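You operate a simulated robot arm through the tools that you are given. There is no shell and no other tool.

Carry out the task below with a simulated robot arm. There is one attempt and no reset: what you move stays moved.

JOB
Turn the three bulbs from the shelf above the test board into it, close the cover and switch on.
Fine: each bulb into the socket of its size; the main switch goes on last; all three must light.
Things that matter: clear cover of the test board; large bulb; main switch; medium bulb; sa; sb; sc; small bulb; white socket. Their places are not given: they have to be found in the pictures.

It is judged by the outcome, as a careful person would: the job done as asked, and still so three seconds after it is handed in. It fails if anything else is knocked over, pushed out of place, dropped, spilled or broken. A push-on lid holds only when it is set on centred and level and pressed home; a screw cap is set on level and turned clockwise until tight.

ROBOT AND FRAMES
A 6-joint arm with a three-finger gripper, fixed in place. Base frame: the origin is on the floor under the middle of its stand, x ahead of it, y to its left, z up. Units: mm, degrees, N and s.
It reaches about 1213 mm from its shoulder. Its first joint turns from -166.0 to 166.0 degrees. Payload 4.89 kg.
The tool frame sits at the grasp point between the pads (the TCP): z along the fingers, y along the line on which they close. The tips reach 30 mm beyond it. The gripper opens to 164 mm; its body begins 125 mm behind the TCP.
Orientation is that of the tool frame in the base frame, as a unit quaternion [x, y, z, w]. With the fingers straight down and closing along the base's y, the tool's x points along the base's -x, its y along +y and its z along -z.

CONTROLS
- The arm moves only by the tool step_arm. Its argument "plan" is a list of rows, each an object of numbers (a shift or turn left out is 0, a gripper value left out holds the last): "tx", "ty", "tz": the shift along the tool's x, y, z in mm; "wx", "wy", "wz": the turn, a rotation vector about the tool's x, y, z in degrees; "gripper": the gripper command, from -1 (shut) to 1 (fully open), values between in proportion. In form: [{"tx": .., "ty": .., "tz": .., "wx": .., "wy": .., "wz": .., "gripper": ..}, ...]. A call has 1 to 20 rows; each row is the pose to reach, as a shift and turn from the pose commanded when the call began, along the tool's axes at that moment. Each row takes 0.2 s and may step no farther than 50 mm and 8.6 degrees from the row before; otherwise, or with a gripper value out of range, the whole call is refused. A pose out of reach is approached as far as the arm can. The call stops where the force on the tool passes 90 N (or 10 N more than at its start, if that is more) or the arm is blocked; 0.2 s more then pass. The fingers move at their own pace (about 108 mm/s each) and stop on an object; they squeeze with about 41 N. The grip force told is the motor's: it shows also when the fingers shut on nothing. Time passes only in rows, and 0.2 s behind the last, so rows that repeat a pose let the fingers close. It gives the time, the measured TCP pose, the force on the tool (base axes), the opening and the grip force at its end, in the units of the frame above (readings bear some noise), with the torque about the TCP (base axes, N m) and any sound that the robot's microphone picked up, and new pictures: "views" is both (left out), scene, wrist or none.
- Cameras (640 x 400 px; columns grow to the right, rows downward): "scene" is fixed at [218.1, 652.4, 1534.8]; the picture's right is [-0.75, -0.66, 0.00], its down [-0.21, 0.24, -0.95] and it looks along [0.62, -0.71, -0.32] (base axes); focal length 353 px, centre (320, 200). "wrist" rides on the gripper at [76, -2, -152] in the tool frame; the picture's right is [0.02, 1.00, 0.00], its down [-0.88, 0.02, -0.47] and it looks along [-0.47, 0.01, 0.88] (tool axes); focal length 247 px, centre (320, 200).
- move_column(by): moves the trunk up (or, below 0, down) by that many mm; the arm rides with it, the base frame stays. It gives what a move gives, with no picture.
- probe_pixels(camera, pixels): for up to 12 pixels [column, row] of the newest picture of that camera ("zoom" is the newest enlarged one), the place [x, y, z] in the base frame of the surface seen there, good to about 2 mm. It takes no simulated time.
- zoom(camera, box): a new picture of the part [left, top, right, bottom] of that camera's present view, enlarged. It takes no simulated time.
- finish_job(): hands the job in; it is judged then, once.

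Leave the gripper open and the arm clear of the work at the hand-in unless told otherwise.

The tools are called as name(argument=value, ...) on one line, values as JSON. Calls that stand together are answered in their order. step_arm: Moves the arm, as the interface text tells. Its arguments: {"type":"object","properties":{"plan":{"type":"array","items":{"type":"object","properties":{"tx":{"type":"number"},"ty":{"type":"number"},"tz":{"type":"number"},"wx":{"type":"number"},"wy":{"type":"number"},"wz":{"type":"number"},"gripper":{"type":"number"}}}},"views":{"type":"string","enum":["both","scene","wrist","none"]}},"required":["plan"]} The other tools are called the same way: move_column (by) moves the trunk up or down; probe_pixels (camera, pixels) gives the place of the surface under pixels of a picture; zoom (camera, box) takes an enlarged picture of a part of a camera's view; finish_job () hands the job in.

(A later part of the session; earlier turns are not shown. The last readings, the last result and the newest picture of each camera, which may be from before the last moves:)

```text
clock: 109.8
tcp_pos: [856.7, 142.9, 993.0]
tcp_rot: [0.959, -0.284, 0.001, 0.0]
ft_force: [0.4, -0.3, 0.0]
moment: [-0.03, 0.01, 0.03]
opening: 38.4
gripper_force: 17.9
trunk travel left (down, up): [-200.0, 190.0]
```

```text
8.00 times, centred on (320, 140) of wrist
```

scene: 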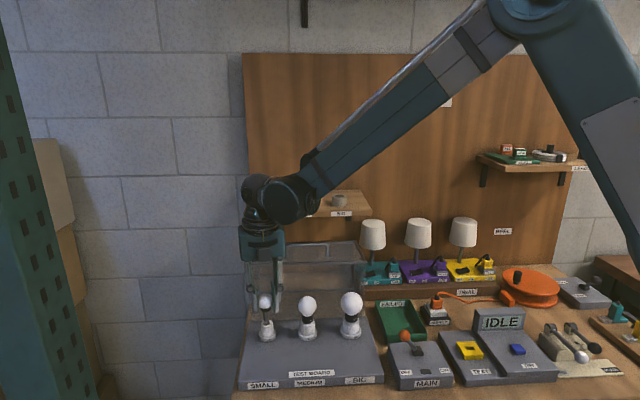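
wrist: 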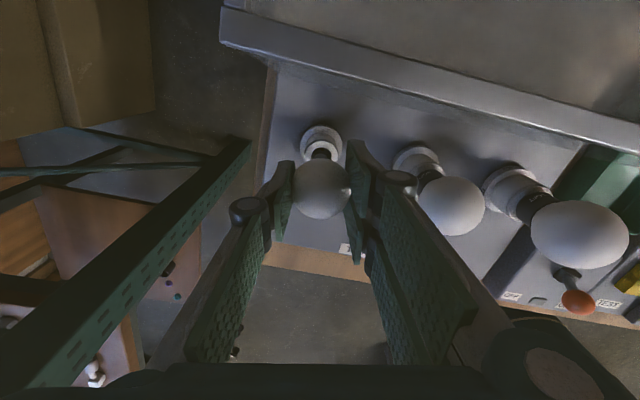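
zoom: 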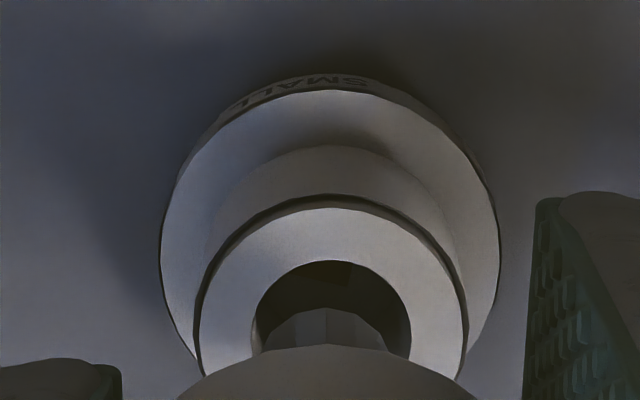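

Both views say the hole is about 0.7 mm to tool +y of the cap. I'll shift that and lower in steps.

step_arm(plan=[{"ty": 0.7}, {"ty": 0.7, "tz": 4}, {"ty": 0.7, "tz": 8}, {"ty": 0.7, "tz": 12}, {"ty": 0.7, "tz": 12}], views="none")

step_arm(plan=[{"tz": 2}, {"tz": 4}, {"tz": 6}, {"tz": 8}, {"tz": 8}], views="none")

```text
clock: 111.0
tcp_pos: [856.3, 142.0, 981.2]
tcp_rot: [0.959, -0.283, 0.0, -0.001]
ft_force: [0.2, -0.5, -0.9]
moment: [0.01, 0.03, -0.02]
opening: 38.5
gripper_force: 18.3
trunk travel left (down, up): [-200.0, 190.0]
```

```text
clock: 112.2
tcp_pos: [856.0, 142.8, 973.2]
tcp_rot: [0.959, -0.283, 0.0, 0.0]
ft_force: [-0.3, -0.1, -0.4]
moment: [-0.02, -0.01, 0.01]
opening: 38.2
gripper_force: 17.6
trunk travel left (down, up): [-200.0, 190.0]
```

Cap entering freely. Continuing gently.

step_arm(plan=[{"tz": 1}, {"tz": 2}, {"tz": 3}, {"tz": 4}, {"tz": 5}, {"tz": 5}], views="none")

step_arm(plan=[{"tz": 0.7}, {"tz": 1.4}, {"tz": 2.1}, {"tz": 2.8}, {"tz": 2.8}], views="none")

step_arm(plan=[{"tz": 0.5}, {"tz": 1}, {"tz": 1.5}, {"tz": 1.5}], views="scene")

zoom(camera="scene", box=[245, 290, 290, 345])

```text
clock: 113.6
tcp_pos: [854.9, 142.0, 967.4]
tcp_rot: [0.959, -0.283, 0.001, 0.0]
ft_force: [-0.7, -0.5, 0.9]
moment: [-0.01, 0.04, -0.02]
opening: 38.3
gripper_force: 17.3
trunk travel left (down, up): [-200.0, 190.0]
```

```text
clock: 114.8
tcp_pos: [856.5, 143.2, 964.8]
tcp_rot: [0.959, -0.283, 0.001, 0.0]
ft_force: [0.1, -0.6, -0.5]
moment: [0.01, 0.01, -0.01]
opening: 38.1
gripper_force: 18.5
trunk travel left (down, up): [-200.0, 190.0]
```

```text
clock: 115.8
tcp_pos: [855.5, 142.0, 963.3]
tcp_rot: [0.959, -0.283, 0.0, 0.0]
ft_force: [-0.2, 0.5, 0.2]
moment: [-0.05, -0.02, -0.04]
opening: 38.2
gripper_force: 17.8
trunk travel left (down, up): [-200.0, 190.0]
```

scene: 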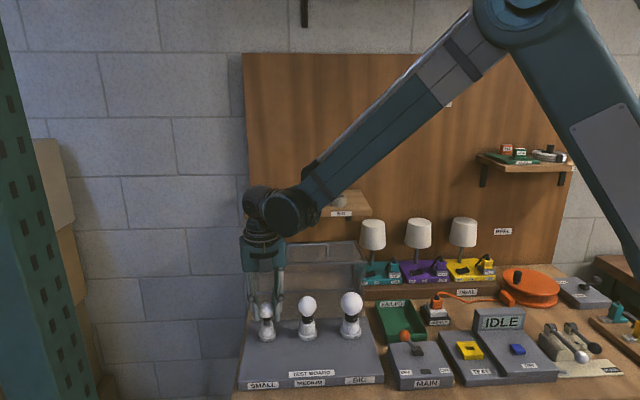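

```text
7.27 times, centred on (268, 318) of scene
```

zoom: 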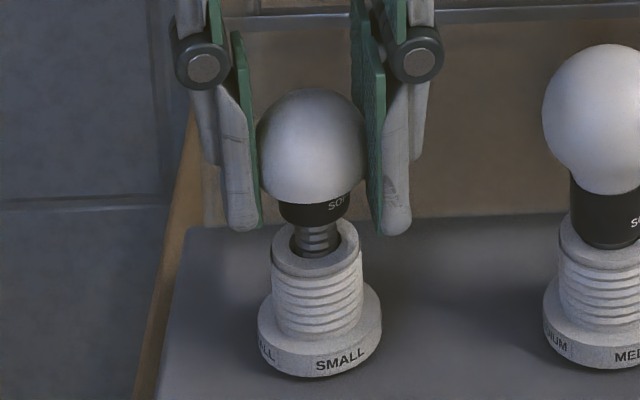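

Still free. Continuing down in fine steps.

step_arm(plan=[{"tz": 0.5}, {"tz": 1}, {"tz": 1.5}, {"tz": 2}, {"tz": 2}], views="none")

step_arm(plan=[{"tz": 0.5}, {"tz": 1}, {"tz": 1.5}, {"tz": 1.5}], views="none")

```text
clock: 117.0
tcp_pos: [856.4, 141.3, 961.3]
tcp_rot: [0.959, -0.283, 0.001, -0.001]
ft_force: [0.2, 0.8, -0.9]
moment: [0.04, 0.01, 0.0]
opening: 38.2
gripper_force: 18.2
trunk travel left (down, up): [-200.0, 190.0]
```

```text
clock: 118.0
tcp_pos: [854.3, 140.7, 961.2]
tcp_rot: [0.959, -0.283, 0.001, 0.0]
ft_force: [-0.4, -0.7, -0.3]
moment: [-0.02, 0.01, -0.01]
opening: 38.3
gripper_force: 18.1
trunk travel left (down, up): [-200.0, 190.0]
```

step_arm(plan=[{"tz": 0.5}, {"tz": 1}, {"tz": 1.5}, {"tz": 1.5}], views="none")

step_arm(plan=[{"tz": 0.5}, {"tz": 1}, {"tz": 1}], views="none")

```text
clock: 119.0
tcp_pos: [855.5, 141.4, 958.6]
tcp_rot: [0.959, -0.283, 0.001, 0.001]
ft_force: [0.0, -0.8, 0.0]
moment: [0.03, 0.05, 0.02]
opening: 38.6
gripper_force: 18.1
trunk travel left (down, up): [-200.0, 190.0]
```

```text
clock: 119.8
tcp_pos: [856.3, 140.9, 957.5]
tcp_rot: [0.959, -0.284, 0.001, 0.0]
ft_force: [0.1, -0.1, -0.2]
moment: [-0.02, 0.02, 0.0]
opening: 38.2
gripper_force: 18.6
trunk travel left (down, up): [-200.0, 190.0]
```

step_arm(plan=[{"tz": 0.5}, {"tz": 1}, {"tz": 1}], views="scene")

zoom(camera="scene", box=[245, 290, 290, 345])

```text
clock: 120.6
tcp_pos: [856.1, 141.7, 956.6]
tcp_rot: [0.959, -0.283, 0.001, 0.0]
ft_force: [3.3, 2.0, 1.9]
moment: [0.07, -0.02, 0.01]
opening: 38.3
gripper_force: 17.4
trunk travel left (down, up): [-200.0, 190.0]
```

scene: 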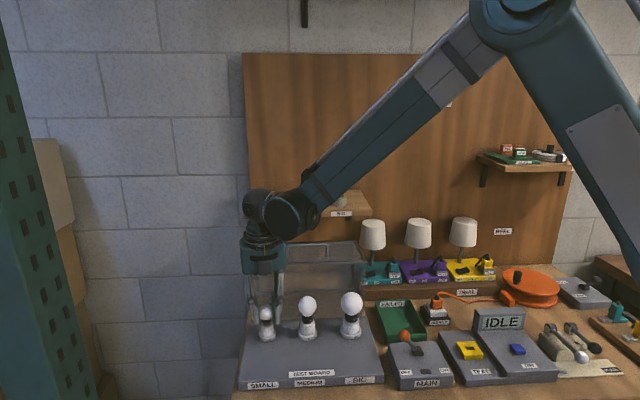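

```text
7.27 times, centred on (268, 318) of scene
```

zoom: 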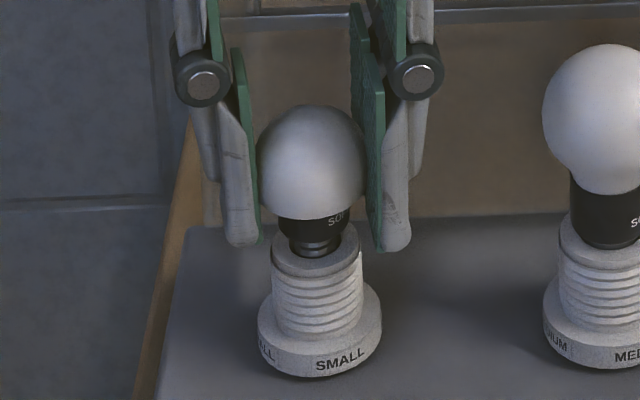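

First light contact. A touch more down.

step_arm(plan=[{"tz": 0.4}, {"tz": 0.8}, {"tz": 0.8}], views="none")

```text
clock: 121.4
tcp_pos: [855.0, 142.8, 956.9]
tcp_rot: [0.959, -0.282, 0.001, 0.001]
ft_force: [12.2, 3.8, 14.5]
moment: [0.12, -0.11, 0.02]
opening: 38.3
gripper_force: 18.0
trunk travel left (down, up): [-200.0, 190.0]
```

Side load of 13 N. Easing (tx +0.5, ty -0.6).

step_arm(plan=[{"tx": 0.27, "ty": -0.32}, {"tx": 0.54, "ty": -0.64}, {"tx": 0.54, "ty": -0.64}], views="none")

```text
clock: 122.2
tcp_pos: [855.0, 140.9, 955.8]
tcp_rot: [0.959, -0.283, 0.001, 0.0]
ft_force: [3.1, 2.7, 9.9]
moment: [0.05, 0.04, 0.0]
opening: 38.1
gripper_force: 17.6
trunk travel left (down, up): [-200.0, 190.0]
```

Clean vertical contact now. Turning clockwise 48°.

step_arm(plan=[{"wz": 8, "tz": 0.1}, {"wz": 16, "tz": 0.2}, {"wz": 24, "tz": 0.3}, {"wz": 32, "tz": 0.4}, {"wz": 40, "tz": 0.5}, {"wz": 48, "tz": 0.6}, {"wz": 48, "tz": 0.6}], views="scene")

zoom(camera="scene", box=[245, 290, 290, 345])

```text
clock: 123.8
tcp_pos: [855.3, 142.1, 954.7]
tcp_rot: [0.76, -0.65, 0.0, 0.0]
ft_force: [-5.9, -5.8, -10.3]
moment: [-0.12, -0.06, 0.04]
opening: 38.3
gripper_force: 17.9
trunk travel left (down, up): [-200.0, 190.0]
```

scene: 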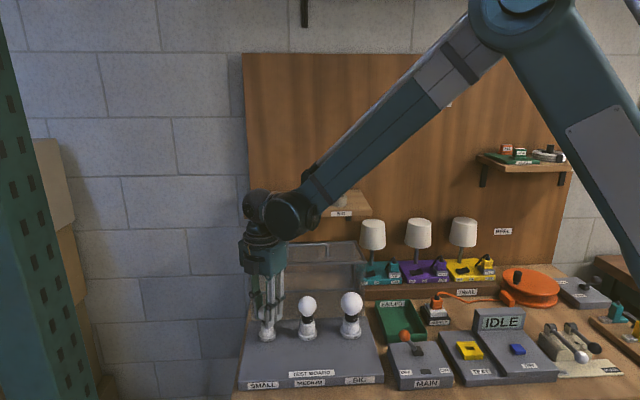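

```text
7.27 times, centred on (268, 318) of scene
```

zoom: 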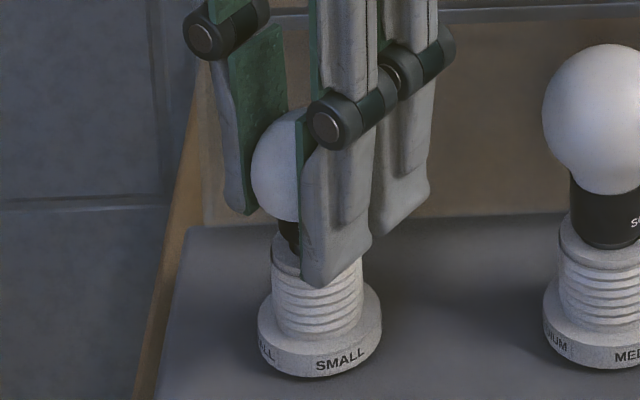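

The thread engaged (pulling down 10 N). I'll correct, then turn another 56° with compensation.

step_arm(plan=[{"tx": 0.17, "ty": 0.23, "tz": 0.2}, {"tx": 0.33, "ty": 0.46, "tz": 0.45}, {"wz": 8, "tx": 0.34, "ty": 0.56, "tz": 0.6}, {"wz": 16, "tx": 0.34, "ty": 0.66, "tz": 0.75}, {"wz": 24, "tx": 0.33, "ty": 0.76, "tz": 0.9}, {"wz": 32, "tx": 0.3, "ty": 0.85, "tz": 1.05}, {"wz": 40, "tx": 0.26, "ty": 0.95, "tz": 1.2}, {"wz": 48, "tx": 0.21, "ty": 1.03, "tz": 1.35}, {"wz": 56, "tx": 0.15, "ty": 1.11, "tz": 1.5}, {"wz": 56, "tx": 0.15, "ty": 1.11, "tz": 1.5}], views="none")

```text
clock: 126.0
tcp_pos: [854.4, 141.9, 953.3]
tcp_rot: [-0.367, 0.93, 0.0, 0.0]
ft_force: [8.5, -7.8, -9.4]
moment: [-0.05, -0.08, -0.02]
opening: 38.3
gripper_force: 18.3
trunk travel left (down, up): [-200.0, 190.0]
```

Turned about 104°. Correcting sideways and turning another 48°.

step_arm(plan=[{"ty": -0.35, "tz": 0.2}, {"tx": -0.07, "ty": -0.7, "tz": 0.4}, {"wz": 8, "tx": -0.07, "ty": -0.66, "tz": 0.56}, {"wz": 16, "tx": -0.08, "ty": -0.62, "tz": 0.72}, {"wz": 24, "tx": -0.1, "ty": -0.58, "tz": 0.88}, {"wz": 32, "tx": -0.12, "ty": -0.54, "tz": 1.04}, {"wz": 40, "tx": -0.14, "ty": -0.5, "tz": 1.2}, {"wz": 48, "tx": -0.16, "ty": -0.46, "tz": 1.35}, {"wz": 48, "tx": -0.16, "ty": -0.46, "tz": 1.35}], views="scene")

zoom(camera="scene", box=[245, 290, 290, 345])

```text
clock: 128.0
tcp_pos: [856.0, 141.8, 951.7]
tcp_rot: [0.043, 0.999, 0.0, 0.0]
ft_force: [-8.9, -7.0, -6.5]
moment: [0.0, 0.1, -0.03]
opening: 38.2
gripper_force: 17.8
trunk travel left (down, up): [-200.0, 190.0]
```

scene: 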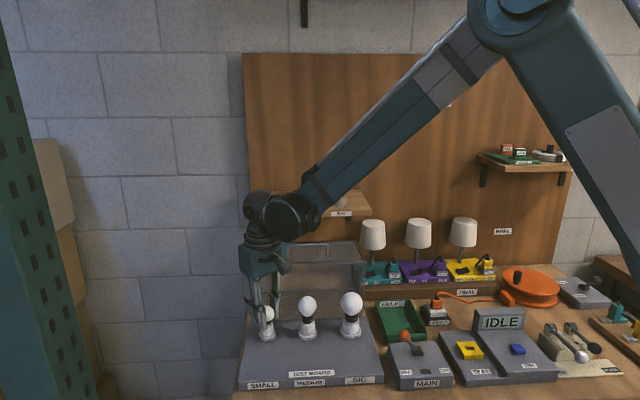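

```text
7.27 times, centred on (268, 318) of scene
```

zoom: 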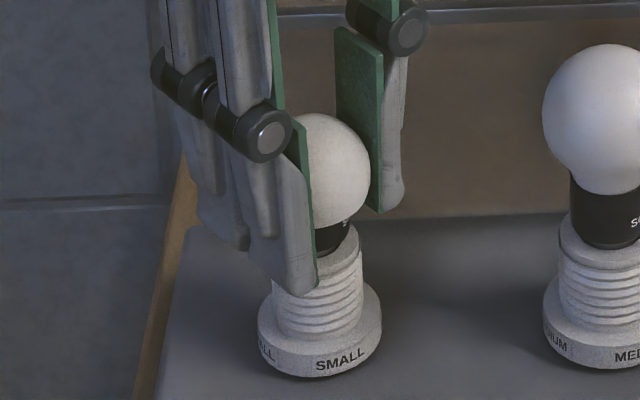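

About 152° turned, no tightening yet. Correct and turn another 48°.

step_arm(plan=[{"tx": 0.25, "ty": -0.25, "tz": 0.15}, {"tx": 0.5, "ty": -0.5, "tz": 0.3}, {"wz": 8, "tx": 0.5, "ty": -0.45, "tz": 0.46}, {"wz": 16, "tx": 0.48, "ty": -0.4, "tz": 0.62}, {"wz": 24, "tx": 0.46, "ty": -0.35, "tz": 0.78}, {"wz": 32, "tx": 0.44, "ty": -0.3, "tz": 0.94}, {"wz": 40, "tx": 0.42, "ty": -0.25, "tz": 1.1}, {"wz": 48, "tx": 0.4, "ty": -0.2, "tz": 1.25}, {"wz": 48, "tx": 0.4, "ty": -0.2, "tz": 1.25}], views="scene")

zoom(camera="scene", box=[245, 290, 290, 345])

```text
clock: 130.0
tcp_pos: [855.6, 141.4, 951.9]
tcp_rot: [0.446, 0.895, 0.001, 0.002]
ft_force: [2.3, -2.5, 5.1]
moment: [-0.02, -0.17, 0.39]
opening: 38.1
gripper_force: 18.1
trunk travel left (down, up): [-200.0, 190.0]
```

scene: 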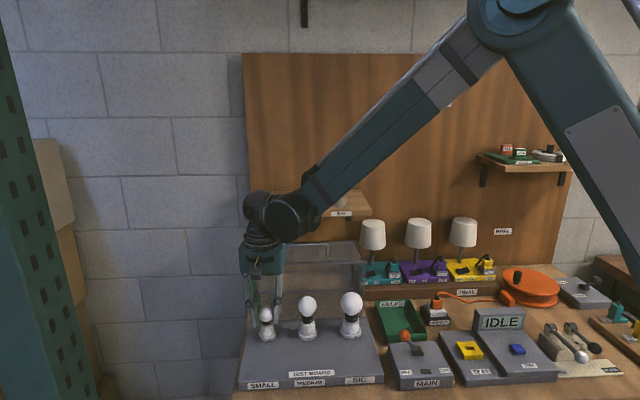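

```text
7.27 times, centred on (268, 318) of scene
```

zoom: 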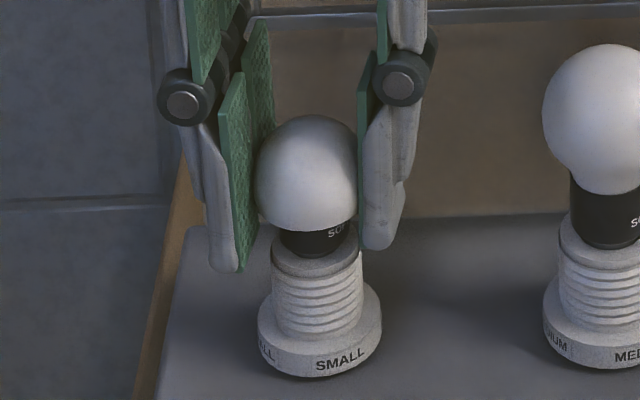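

Torque is 0.39 N·m and the collar is on the rim. I'll turn another 20° to confirm tightness.

step_arm(plan=[{"wz": 7}, {"wz": 14}, {"wz": 20}, {"wz": 20}], views="scene")

zoom(camera="scene", box=[245, 290, 290, 345])

```text
clock: 131.0
tcp_pos: [854.6, 141.6, 951.4]
tcp_rot: [0.595, 0.803, 0.0, 0.0]
ft_force: [-6.6, 1.2, -3.4]
moment: [0.06, 0.07, 0.27]
opening: 38.5
gripper_force: 18.0
trunk travel left (down, up): [-200.0, 190.0]
```

scene: 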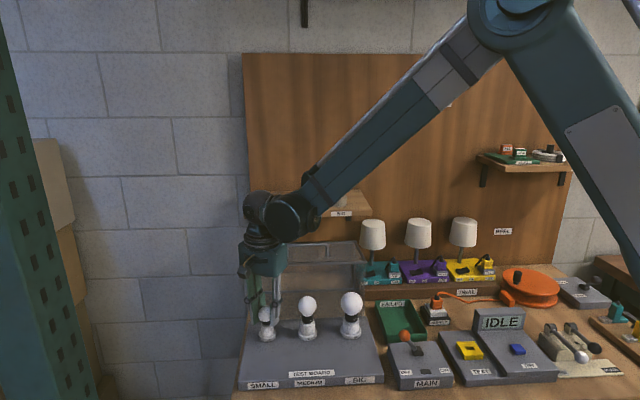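

```text
7.27 times, centred on (268, 318) of scene
```

zoom: 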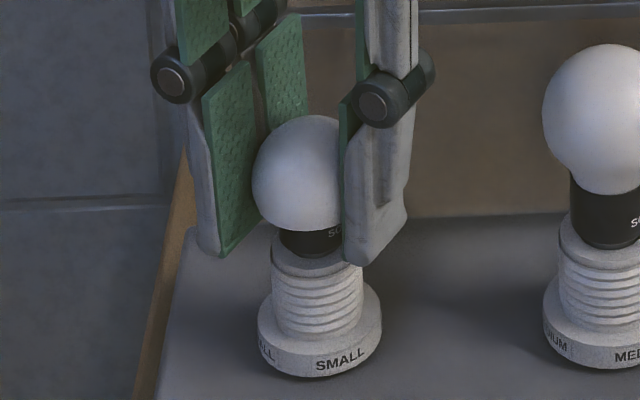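

The label stays put while the fingers slip, so the small bulb is tight. Releasing and lifting straight up.

step_arm(plan=[{"gripper": -0.28}, {"gripper": -0.28}, {"gripper": -0.28, "tz": -20}, {"tz": -50}, {"tz": -90}, {"tz": -130}, {"tz": -170}, {"tz": -210}, {"tz": -210}], views="both")

zoom(camera="scene", box=[235, 225, 385, 350])

zoom(camera="scene", box=[250, 290, 370, 345])

```text
clock: 133.0
tcp_pos: [854.4, 142.1, 1162.1]
tcp_rot: [0.594, 0.804, 0.0, 0.0]
ft_force: [-1.3, -1.0, 0.1]
moment: [-0.01, -0.06, -0.02]
opening: 59.2
gripper_force: 0.0
trunk travel left (down, up): [-200.0, 190.0]
```

scene: 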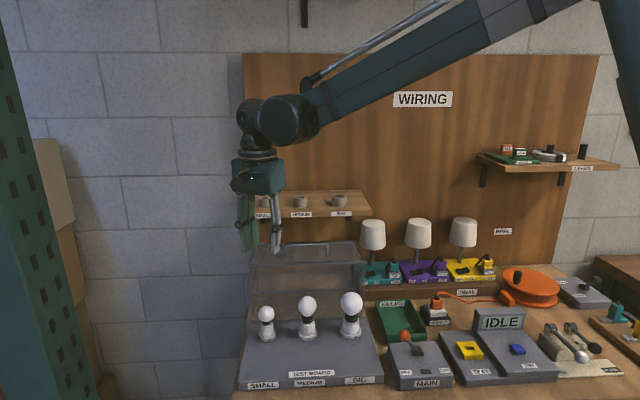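
wrist: 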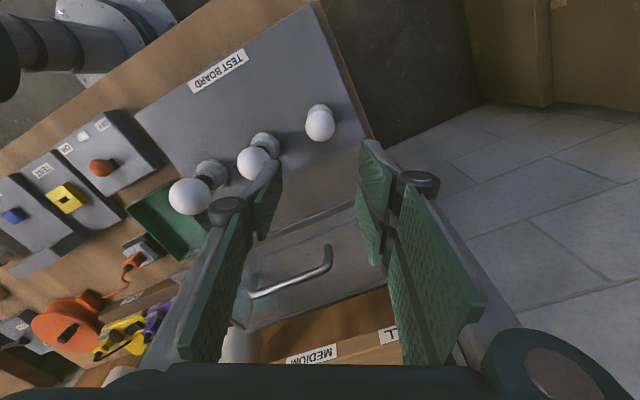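

```text
3.20 times, centred on (310, 288) of scene
```

zoom: 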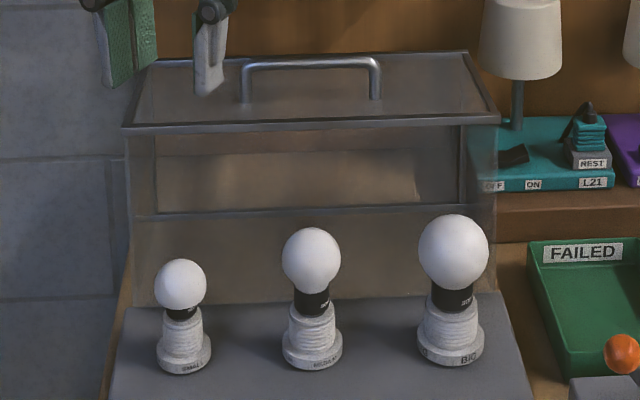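

```text
5.33 times, centred on (310, 318) of scene
```

zoom: 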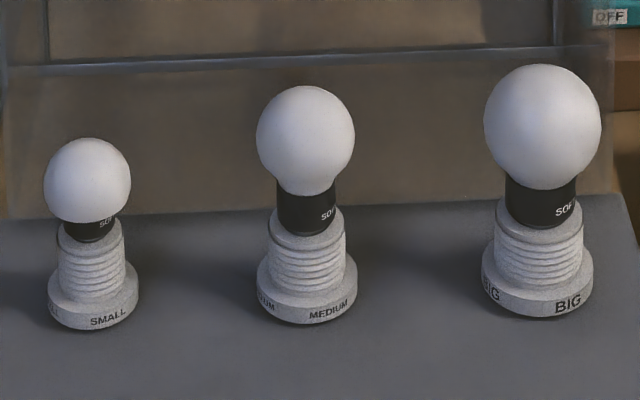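

All three bulbs are seated alike, with their collars on the rims and labels at the same angle. Next is the cover: I'll probe its edges and handle to find its hinge line and the handle bar.

probe_pixels(camera="wrist", pixels=[[255, 297], [270, 292], [285, 287], [300, 280], [315, 274], [328, 267], [330, 247], [252, 290], [275, 262], [340, 225], [248, 260], [358, 195]])

zoom(camera="wrist", box=[220, 170, 420, 340])

zoom(camera="scene", box=[240, 230, 370, 310])

```text
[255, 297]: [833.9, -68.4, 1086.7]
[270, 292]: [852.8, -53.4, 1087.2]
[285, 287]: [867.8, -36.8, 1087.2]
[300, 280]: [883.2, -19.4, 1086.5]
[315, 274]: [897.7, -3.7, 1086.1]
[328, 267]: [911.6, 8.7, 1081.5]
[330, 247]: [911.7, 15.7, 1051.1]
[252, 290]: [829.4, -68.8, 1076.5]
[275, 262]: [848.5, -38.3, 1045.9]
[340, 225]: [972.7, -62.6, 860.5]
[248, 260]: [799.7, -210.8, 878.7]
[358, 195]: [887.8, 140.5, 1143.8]
```

```text
2.35 times, centred on (320, 255) of wrist
```

zoom: 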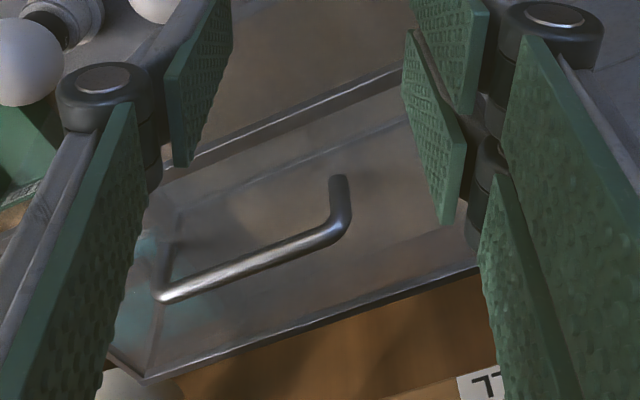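

```text
4.92 times, centred on (305, 270) of scene
```

zoom: 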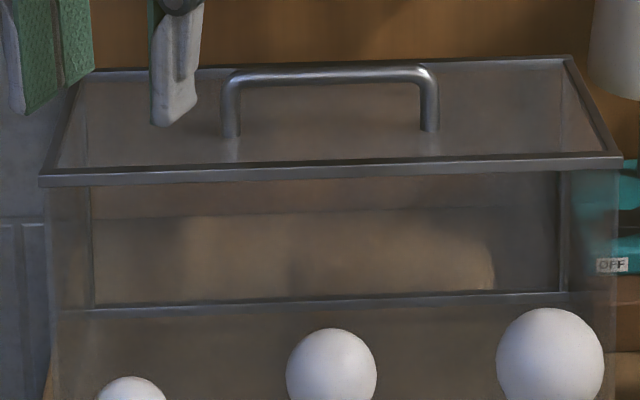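

probe_pixels(camera="zoom", pixels=[[60, 177], [200, 172], [400, 166], [600, 160], [120, 310], [300, 302], [540, 295], [320, 350], [440, 350], [70, 350], [580, 230], [300, 60]])

probe_pixels(camera="wrist", pixels=[[300, 222], [330, 208], [280, 245], [262, 330], [320, 310], [345, 297], [305, 205], [320, 195]])

```text
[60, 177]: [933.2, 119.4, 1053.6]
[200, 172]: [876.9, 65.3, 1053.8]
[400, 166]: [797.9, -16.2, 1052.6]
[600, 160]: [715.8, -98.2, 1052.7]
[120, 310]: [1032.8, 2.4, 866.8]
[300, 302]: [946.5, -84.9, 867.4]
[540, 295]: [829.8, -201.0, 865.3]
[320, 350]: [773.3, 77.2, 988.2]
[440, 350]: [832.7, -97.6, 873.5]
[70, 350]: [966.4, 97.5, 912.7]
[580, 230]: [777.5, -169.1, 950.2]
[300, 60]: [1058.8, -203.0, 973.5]
```

```text
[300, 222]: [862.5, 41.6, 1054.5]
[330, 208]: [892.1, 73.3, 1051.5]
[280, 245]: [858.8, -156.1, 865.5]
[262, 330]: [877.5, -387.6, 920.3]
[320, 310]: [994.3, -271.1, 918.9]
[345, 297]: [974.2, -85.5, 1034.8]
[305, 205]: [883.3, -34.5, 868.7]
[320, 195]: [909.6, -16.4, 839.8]
```

The cover stands open about 96°. The hinge is near v≈556, z≈884, and the handle bar's axis is at v≈639, z≈1082, with u from -541 to -651. I'll move to a staging point in front, clear of the bulbs, and turn the tool so the fingers will close across the bar.

step_arm(plan=[{"tz": -34}, {"tz": -68}, {"tx": -7, "ty": -37, "tz": -68}, {"tx": -14, "ty": -75, "tz": -68}, {"tx": -21.4, "ty": -111.8, "tz": -68}, {"tx": -21.4, "ty": -111.8, "tz": -68, "wz": -8.4}, {"tx": -21.4, "ty": -111.8, "tz": -68, "wz": -16.8}, {"tx": -21.4, "ty": -111.8, "tz": -68, "wz": -25.2}, {"tx": -21.4, "ty": -111.8, "tz": -68, "wz": -33.6}, {"tx": -21.4, "ty": -111.8, "tz": -68, "wz": -42}, {"tx": -21.4, "ty": -111.8, "tz": -68, "wz": -50.4}, {"tx": -21.4, "ty": -111.8, "tz": -68, "wz": -58.8}, {"tx": -21.4, "ty": -111.8, "tz": -68, "wz": -67.2}, {"tx": -21.4, "ty": -111.8, "tz": -68, "wz": -75.6}, {"tx": -21.4, "ty": -111.8, "tz": -68, "wz": -84}, {"tx": -21.4, "ty": -111.8, "tz": -68, "wz": -92.4}, {"tx": -21.4, "ty": -111.8, "tz": -68, "wz": -100.8}, {"tx": -21.4, "ty": -111.8, "tz": -68, "wz": -109.2}, {"tx": -21.4, "ty": -111.8, "tz": -68, "wz": -117.6}, {"tx": -21.4, "ty": -111.8, "tz": -68, "wz": -118}], views="both")

```text
clock: 137.2
tcp_pos: [754.4, 88.0, 1229.6]
tcp_rot: [-0.384, 0.924, 0.0, 0.0]
ft_force: [-0.4, -1.3, 0.5]
moment: [-0.02, -0.05, 0.0]
opening: 58.8
gripper_force: 0.0
trunk travel left (down, up): [-200.0, 190.0]
```

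scene: 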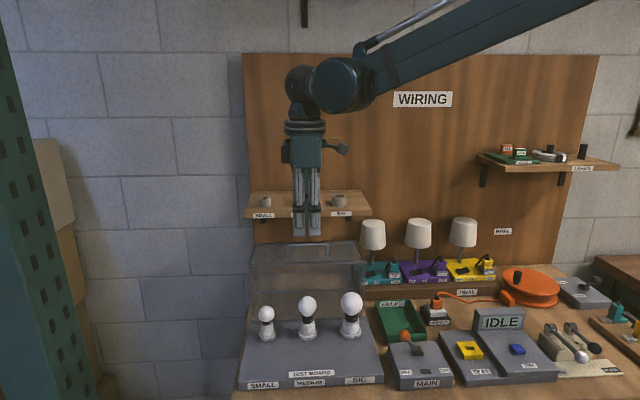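
wrist: 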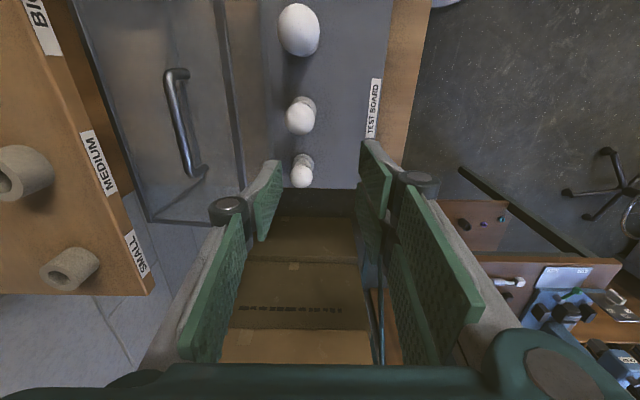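

Oriented: tool x runs along the bench and the fingers close across the bar. I'll pitch the tool 25° toward the wall and narrow the fingers to about 40 mm.

step_arm(plan=[{"wx": 6.3, "gripper": -0.5}, {"wx": 12.6}, {"wx": 18.9}, {"wx": 25}, {"wx": 25}], views="both")

```text
clock: 138.4
tcp_pos: [755.5, 87.8, 1229.5]
tcp_rot: [-0.375, 0.901, -0.201, 0.083]
ft_force: [-0.8, 0.3, 1.0]
moment: [-0.02, -0.02, 0.05]
opening: 40.9
gripper_force: 0.0
trunk travel left (down, up): [-200.0, 190.0]
```

scene: 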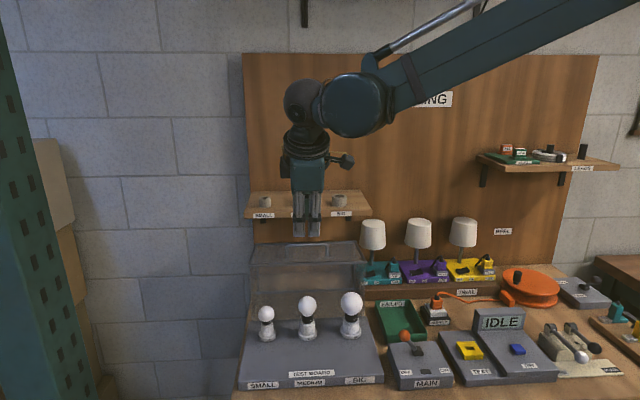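
wrist: 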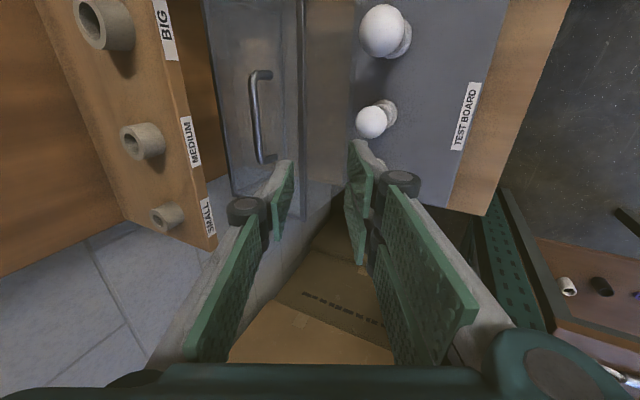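

The pitch is 25° as wanted. I'll re-probe the handle bar from this closer view before approaching.

probe_pixels(camera="wrist", pixels=[[252, 85], [252, 95], [253, 110], [254, 120], [255, 130], [257, 145], [259, 155], [268, 157], [264, 73], [300, 100], [303, 150], [240, 120]])

zoom(camera="wrist", box=[200, 40, 330, 200])

```text
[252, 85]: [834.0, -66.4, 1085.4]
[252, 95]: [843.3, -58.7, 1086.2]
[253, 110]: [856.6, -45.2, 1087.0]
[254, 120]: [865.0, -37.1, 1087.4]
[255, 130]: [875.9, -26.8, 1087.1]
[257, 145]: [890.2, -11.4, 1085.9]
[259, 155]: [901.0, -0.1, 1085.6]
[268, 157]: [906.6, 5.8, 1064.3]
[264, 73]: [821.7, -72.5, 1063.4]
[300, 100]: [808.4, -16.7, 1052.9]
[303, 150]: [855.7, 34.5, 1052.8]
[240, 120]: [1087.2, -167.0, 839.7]
```

```text
2.50 times, centred on (265, 120) of wrist
```

zoom: 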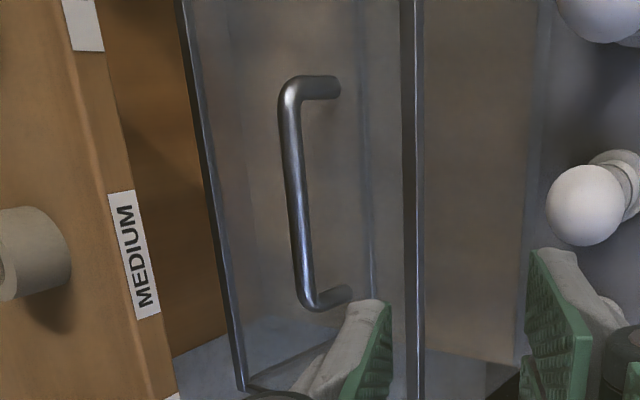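

The bar axis is at about v=640.5, z=1083, centred at u≈-589. I'll go to a point 85 mm back from it along the finger direction.

step_arm(plan=[{"tx": 2, "ty": -23, "tz": 27}, {"tx": 4, "ty": -46, "tz": 54}, {"tx": 6, "ty": -69, "tz": 81}, {"tx": 6.8, "ty": -90.6, "tz": 107}, {"tx": 6.8, "ty": -90.6, "tz": 107}], views="both")

zoom(camera="wrist", box=[220, 60, 420, 240])

```text
clock: 139.6
tcp_pos: [840.8, -7.3, 1169.6]
tcp_rot: [-0.374, 0.902, -0.2, 0.083]
ft_force: [0.8, -0.7, -0.8]
moment: [-0.01, 0.07, -0.02]
opening: 41.1
gripper_force: 0.2
trunk travel left (down, up): [-200.0, 190.0]
```

scene: 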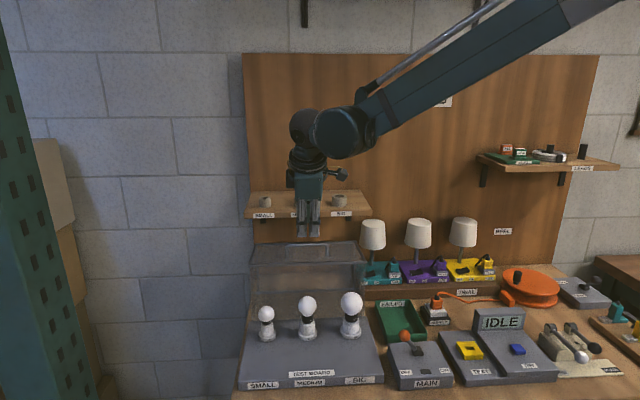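
wrist: 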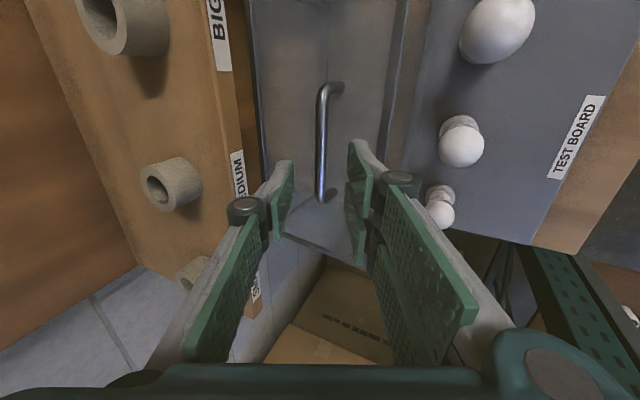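

```text
2.22 times, centred on (320, 150) of wrist
```

zoom: 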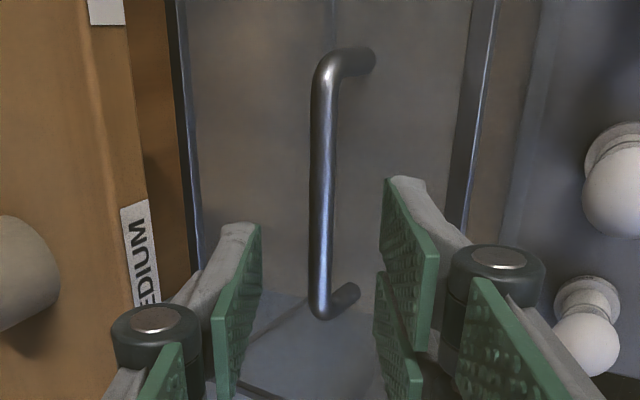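

The bar is centred between the fingers (column 321). I'll narrow to 26 mm and advance 80 mm along the fingers so the bar lies between the pads near the tips.

step_arm(plan=[{"gripper": -0.68}, {"gripper": -0.68}, {"tz": 25}, {"tz": 50}, {"tz": 65}, {"tz": 73}, {"tz": 80}, {"tz": 80}], views="both")

zoom(camera="wrist", box=[220, 60, 420, 240])

zoom(camera="scene", box=[260, 170, 370, 280])

```text
clock: 141.4
tcp_pos: [864.0, -29.3, 1098.4]
tcp_rot: [-0.375, 0.901, -0.2, 0.083]
ft_force: [-0.8, 0.4, 0.2]
moment: [0.02, 0.03, -0.02]
opening: 26.1
gripper_force: 0.0
trunk travel left (down, up): [-200.0, 190.0]
```

scene: 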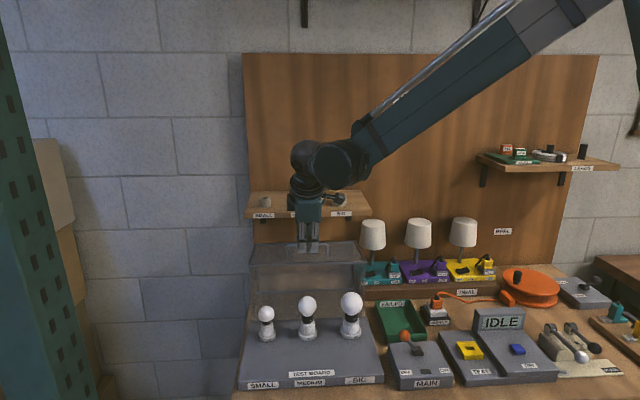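
wrist: 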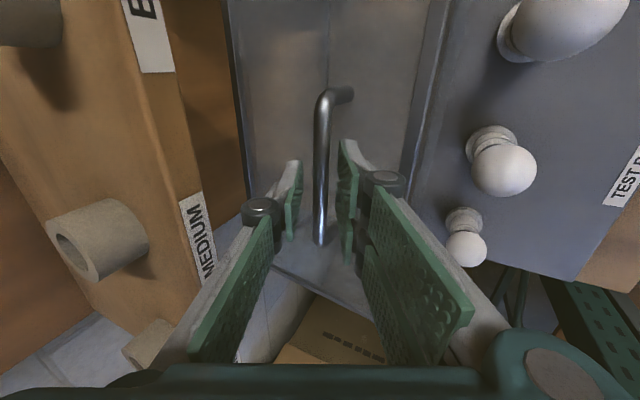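

```text
2.22 times, centred on (320, 150) of wrist
```

zoom: 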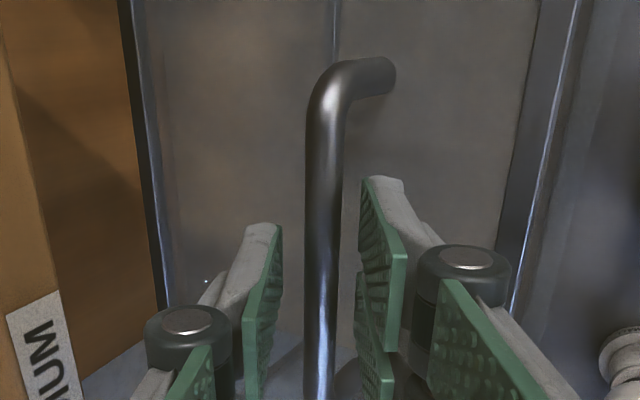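

```text
3.64 times, centred on (315, 225) of scene
```

zoom: 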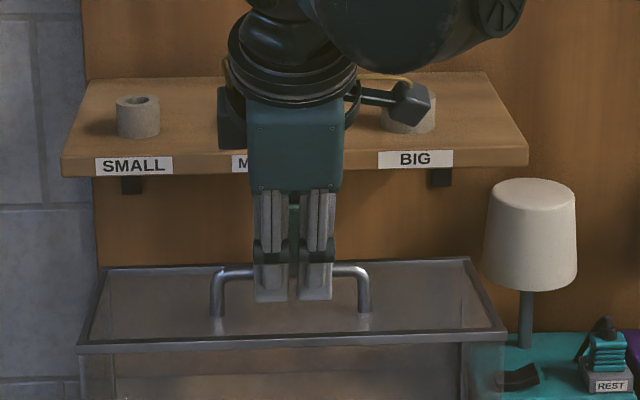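

The bar is between the pads (about 18 mm beyond the TCP). I'll close to an 18 mm cage around it and start the arc: the first 8° of cover rotation, then check that it follows.

step_arm(plan=[{"gripper": -0.78}, {"gripper": -0.78}, {"ty": 5.6, "tz": -5.3, "wx": 0.74}, {"ty": 11.3, "tz": -10.6, "wx": 1.48}, {"ty": 17.3, "tz": -15.4, "wx": 2.2}, {"ty": 23.3, "tz": -20.3, "wx": 2.96}, {"ty": 23.3, "tz": -20.3, "wx": 2.96}], views="both")

zoom(camera="scene", box=[230, 190, 390, 320])

```text
clock: 143.0
tcp_pos: [844.1, -9.2, 1106.4]
tcp_rot: [-0.372, 0.896, -0.223, 0.093]
ft_force: [1.5, -2.1, 2.6]
moment: [-0.06, -0.08, -0.07]
opening: 19.7
gripper_force: 1.6
trunk travel left (down, up): [-200.0, 190.0]
```

scene: 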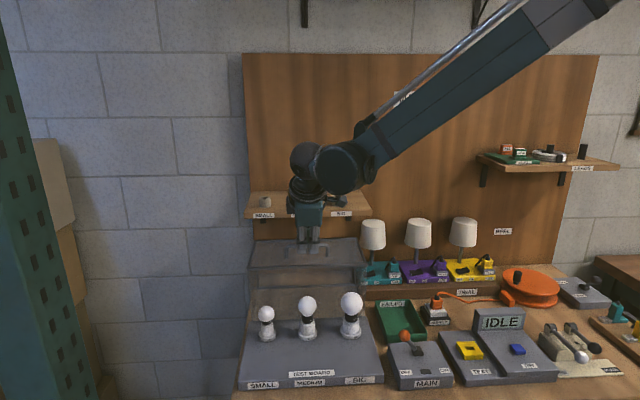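
wrist: 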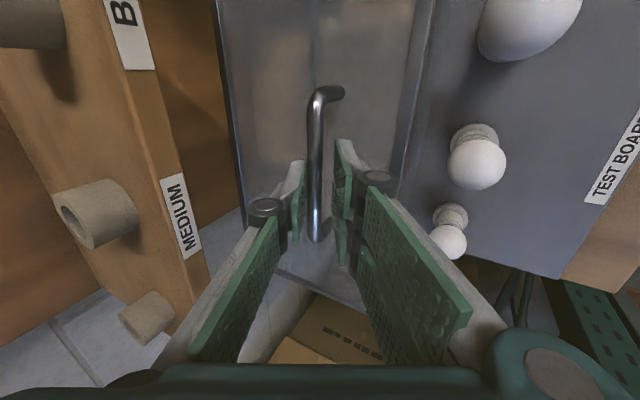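

```text
3.08 times, centred on (310, 255) of scene
```

zoom: 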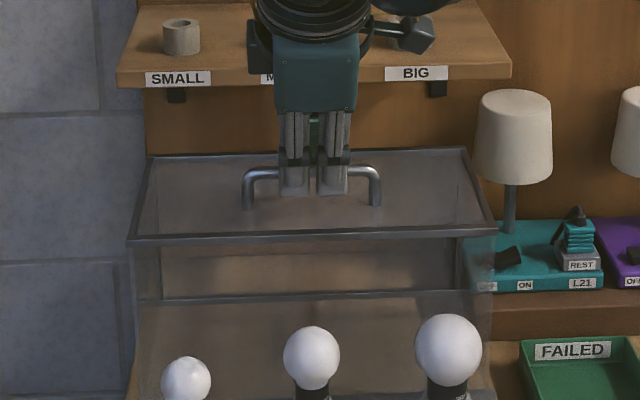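

The cover follows with only about 3 N. Continuing the arc to about 40°.

step_arm(plan=[{"ty": 6, "tz": -4.8, "wx": 0.74}, {"ty": 12.1, "tz": -9.6, "wx": 1.48}, {"ty": 18.5, "tz": -14, "wx": 2.2}, {"ty": 24.9, "tz": -18.4, "wx": 2.96}, {"ty": 31.5, "tz": -22.3, "wx": 3.7}, {"ty": 38.2, "tz": -26.1, "wx": 4.44}, {"ty": 45.1, "tz": -29.6, "wx": 5.2}, {"ty": 52.1, "tz": -33, "wx": 5.92}, {"ty": 59.3, "tz": -36, "wx": 6.66}, {"ty": 66.5, "tz": -39, "wx": 7.4}, {"ty": 73.8, "tz": -41.5, "wx": 8.1}, {"ty": 81.2, "tz": -44, "wx": 8.88}, {"ty": 88.7, "tz": -45.9, "wx": 9.6}, {"ty": 96.2, "tz": -47.8, "wx": 10.36}, {"ty": 103.8, "tz": -49.3, "wx": 11.1}, {"ty": 111.5, "tz": -50.7, "wx": 11.84}, {"ty": 111.5, "tz": -50.7, "wx": 11.84}], views="both")

zoom(camera="scene", box=[230, 190, 390, 320])

```text
clock: 146.6
tcp_pos: [755.8, 76.9, 1099.9]
tcp_rot: [-0.36, 0.869, -0.314, 0.131]
ft_force: [-0.1, -0.7, 0.8]
moment: [0.03, 0.0, -0.05]
opening: 18.5
gripper_force: 0.1
trunk travel left (down, up): [-200.0, 190.0]
```

scene: 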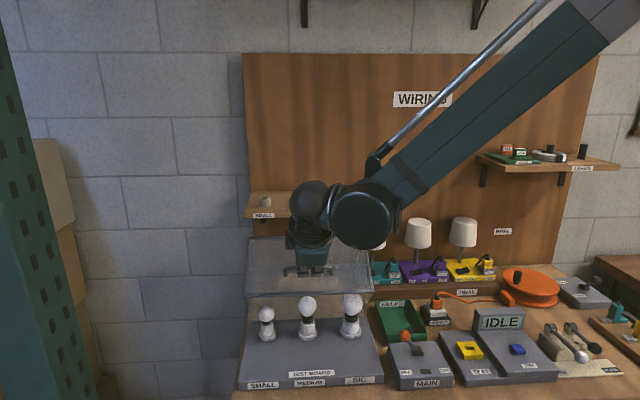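
wrist: 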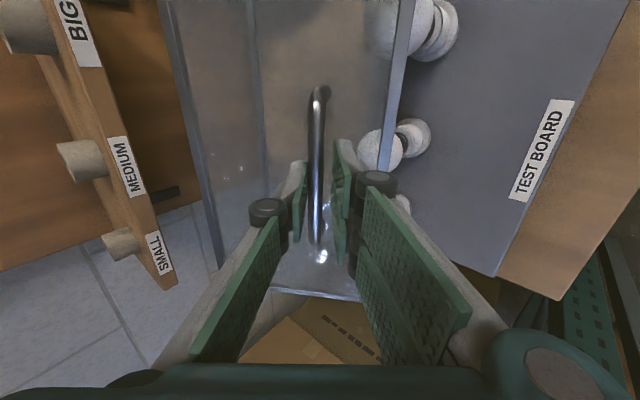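

```text
3.08 times, centred on (310, 255) of scene
```

zoom: 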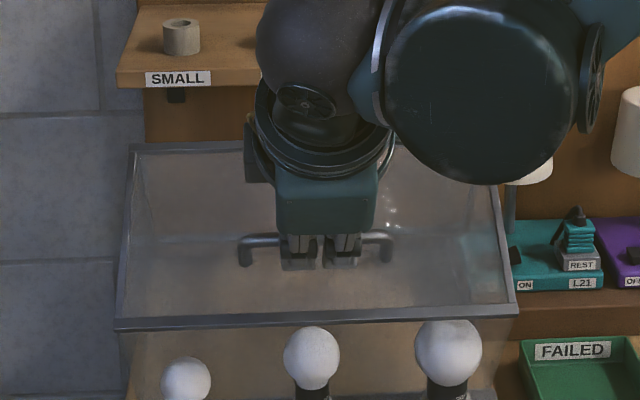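

The cover is at about 40° with almost no load. Continuing through the balance point to about 72°.

step_arm(plan=[{"ty": 7.3, "tz": -2.6, "wx": 0.74}, {"ty": 14.6, "tz": -4.9, "wx": 1.48}, {"ty": 22.2, "tz": -7.1, "wx": 2.2}, {"ty": 29.8, "tz": -9, "wx": 2.96}, {"ty": 37.4, "tz": -10.5, "wx": 3.7}, {"ty": 45, "tz": -11.8, "wx": 4.44}, {"ty": 52.7, "tz": -12.8, "wx": 5.2}, {"ty": 60.5, "tz": -13.6, "wx": 5.92}, {"ty": 68.3, "tz": -14.1, "wx": 6.66}, {"ty": 76, "tz": -14.4, "wx": 7.4}, {"ty": 83.8, "tz": -14.4, "wx": 8.1}, {"ty": 91.6, "tz": -14.1, "wx": 8.88}, {"ty": 99.3, "tz": -13.6, "wx": 9.6}, {"ty": 107.1, "tz": -12.9, "wx": 10.36}, {"ty": 114.7, "tz": -11.7, "wx": 11.1}, {"ty": 122.4, "tz": -10.3, "wx": 11.84}, {"ty": 122.4, "tz": -10.3, "wx": 11.84}], views="both")

zoom(camera="scene", box=[230, 210, 390, 340])

```text
clock: 150.2
tcp_pos: [684.7, 147.8, 1027.9]
tcp_rot: [-0.345, 0.831, -0.403, 0.168]
ft_force: [-0.6, 1.1, -1.2]
moment: [0.0, 0.02, 0.05]
opening: 18.6
gripper_force: 0.4
trunk travel left (down, up): [-200.0, 190.0]
```

scene: 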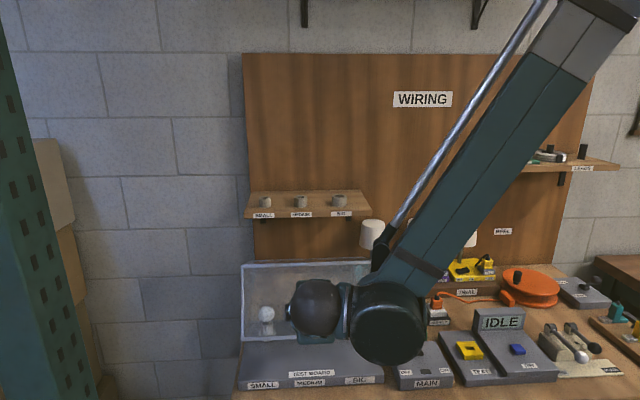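
wrist: 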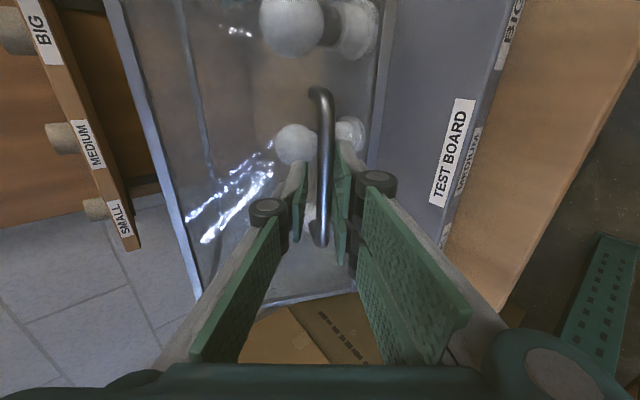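

```text
3.08 times, centred on (310, 275) of scene
```

zoom: 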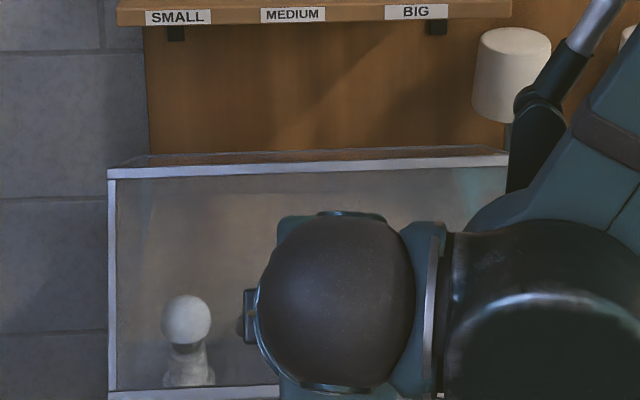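

The cover is past balance and resting on the lower pads. I'll probe its lower front edge to see how far it still has to go.

probe_pixels(camera="scene", pixels=[[250, 341], [260, 341], [275, 340], [258, 267], [280, 266], [330, 263], [243, 300], [250, 352]])

probe_pixels(camera="wrist", pixels=[[322, 110], [325, 140], [326, 170], [325, 200], [322, 235], [382, 60], [376, 120], [300, 298]])

```text
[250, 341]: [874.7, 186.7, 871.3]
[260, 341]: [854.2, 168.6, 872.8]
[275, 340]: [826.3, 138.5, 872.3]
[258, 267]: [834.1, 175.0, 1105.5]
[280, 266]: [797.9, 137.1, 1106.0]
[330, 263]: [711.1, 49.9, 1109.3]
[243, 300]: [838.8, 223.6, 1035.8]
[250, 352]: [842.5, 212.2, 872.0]
```

```text
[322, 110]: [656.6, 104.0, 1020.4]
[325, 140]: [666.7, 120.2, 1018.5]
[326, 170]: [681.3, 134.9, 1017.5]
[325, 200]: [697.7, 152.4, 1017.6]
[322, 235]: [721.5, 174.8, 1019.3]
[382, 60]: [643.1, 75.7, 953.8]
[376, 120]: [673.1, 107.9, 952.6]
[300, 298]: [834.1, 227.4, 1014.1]
```

About 25° to go. Continuing the arc to about 90°, lowering it gently.

step_arm(plan=[{"ty": 7.8, "tz": 0.1, "wx": 0.74}, {"ty": 15.5, "tz": 0.2, "wx": 1.48}, {"ty": 23.3, "tz": 0.8, "wx": 2.2}, {"ty": 31.2, "tz": 1.5, "wx": 2.96}, {"ty": 38.8, "tz": 2.6, "wx": 3.7}, {"ty": 46.5, "tz": 3.9, "wx": 4.44}, {"ty": 54, "tz": 5.6, "wx": 5.2}, {"ty": 61.7, "tz": 7.4, "wx": 5.92}, {"ty": 61.7, "tz": 7.4, "wx": 5.92}], views="both")

probe_pixels(camera="wrist", pixels=[[325, 140], [326, 170], [382, 60], [376, 100], [370, 130]])

```text
clock: 152.2
tcp_pos: [662.6, 169.5, 975.1]
tcp_rot: [-0.336, 0.81, -0.445, 0.184]
ft_force: [-0.5, 0.4, -2.2]
moment: [-0.05, 0.05, 0.0]
opening: 19.0
gripper_force: 1.0
trunk travel left (down, up): [-200.0, 190.0]
```

scene: 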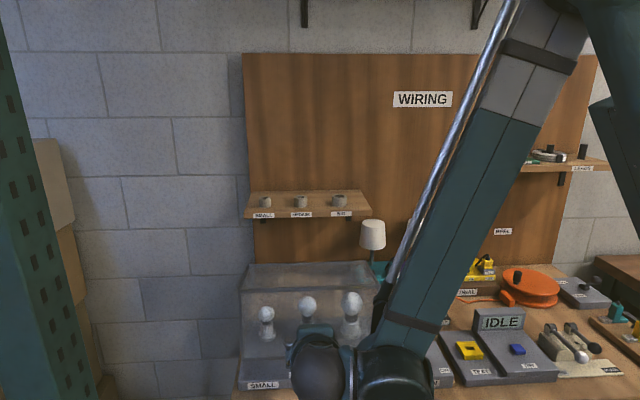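
wrist: 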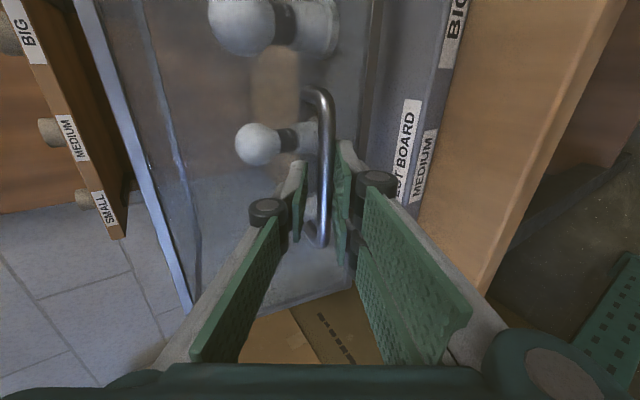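

```text
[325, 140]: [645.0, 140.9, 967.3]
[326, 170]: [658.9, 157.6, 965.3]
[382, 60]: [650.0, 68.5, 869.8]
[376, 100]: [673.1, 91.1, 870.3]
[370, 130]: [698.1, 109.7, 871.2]
```

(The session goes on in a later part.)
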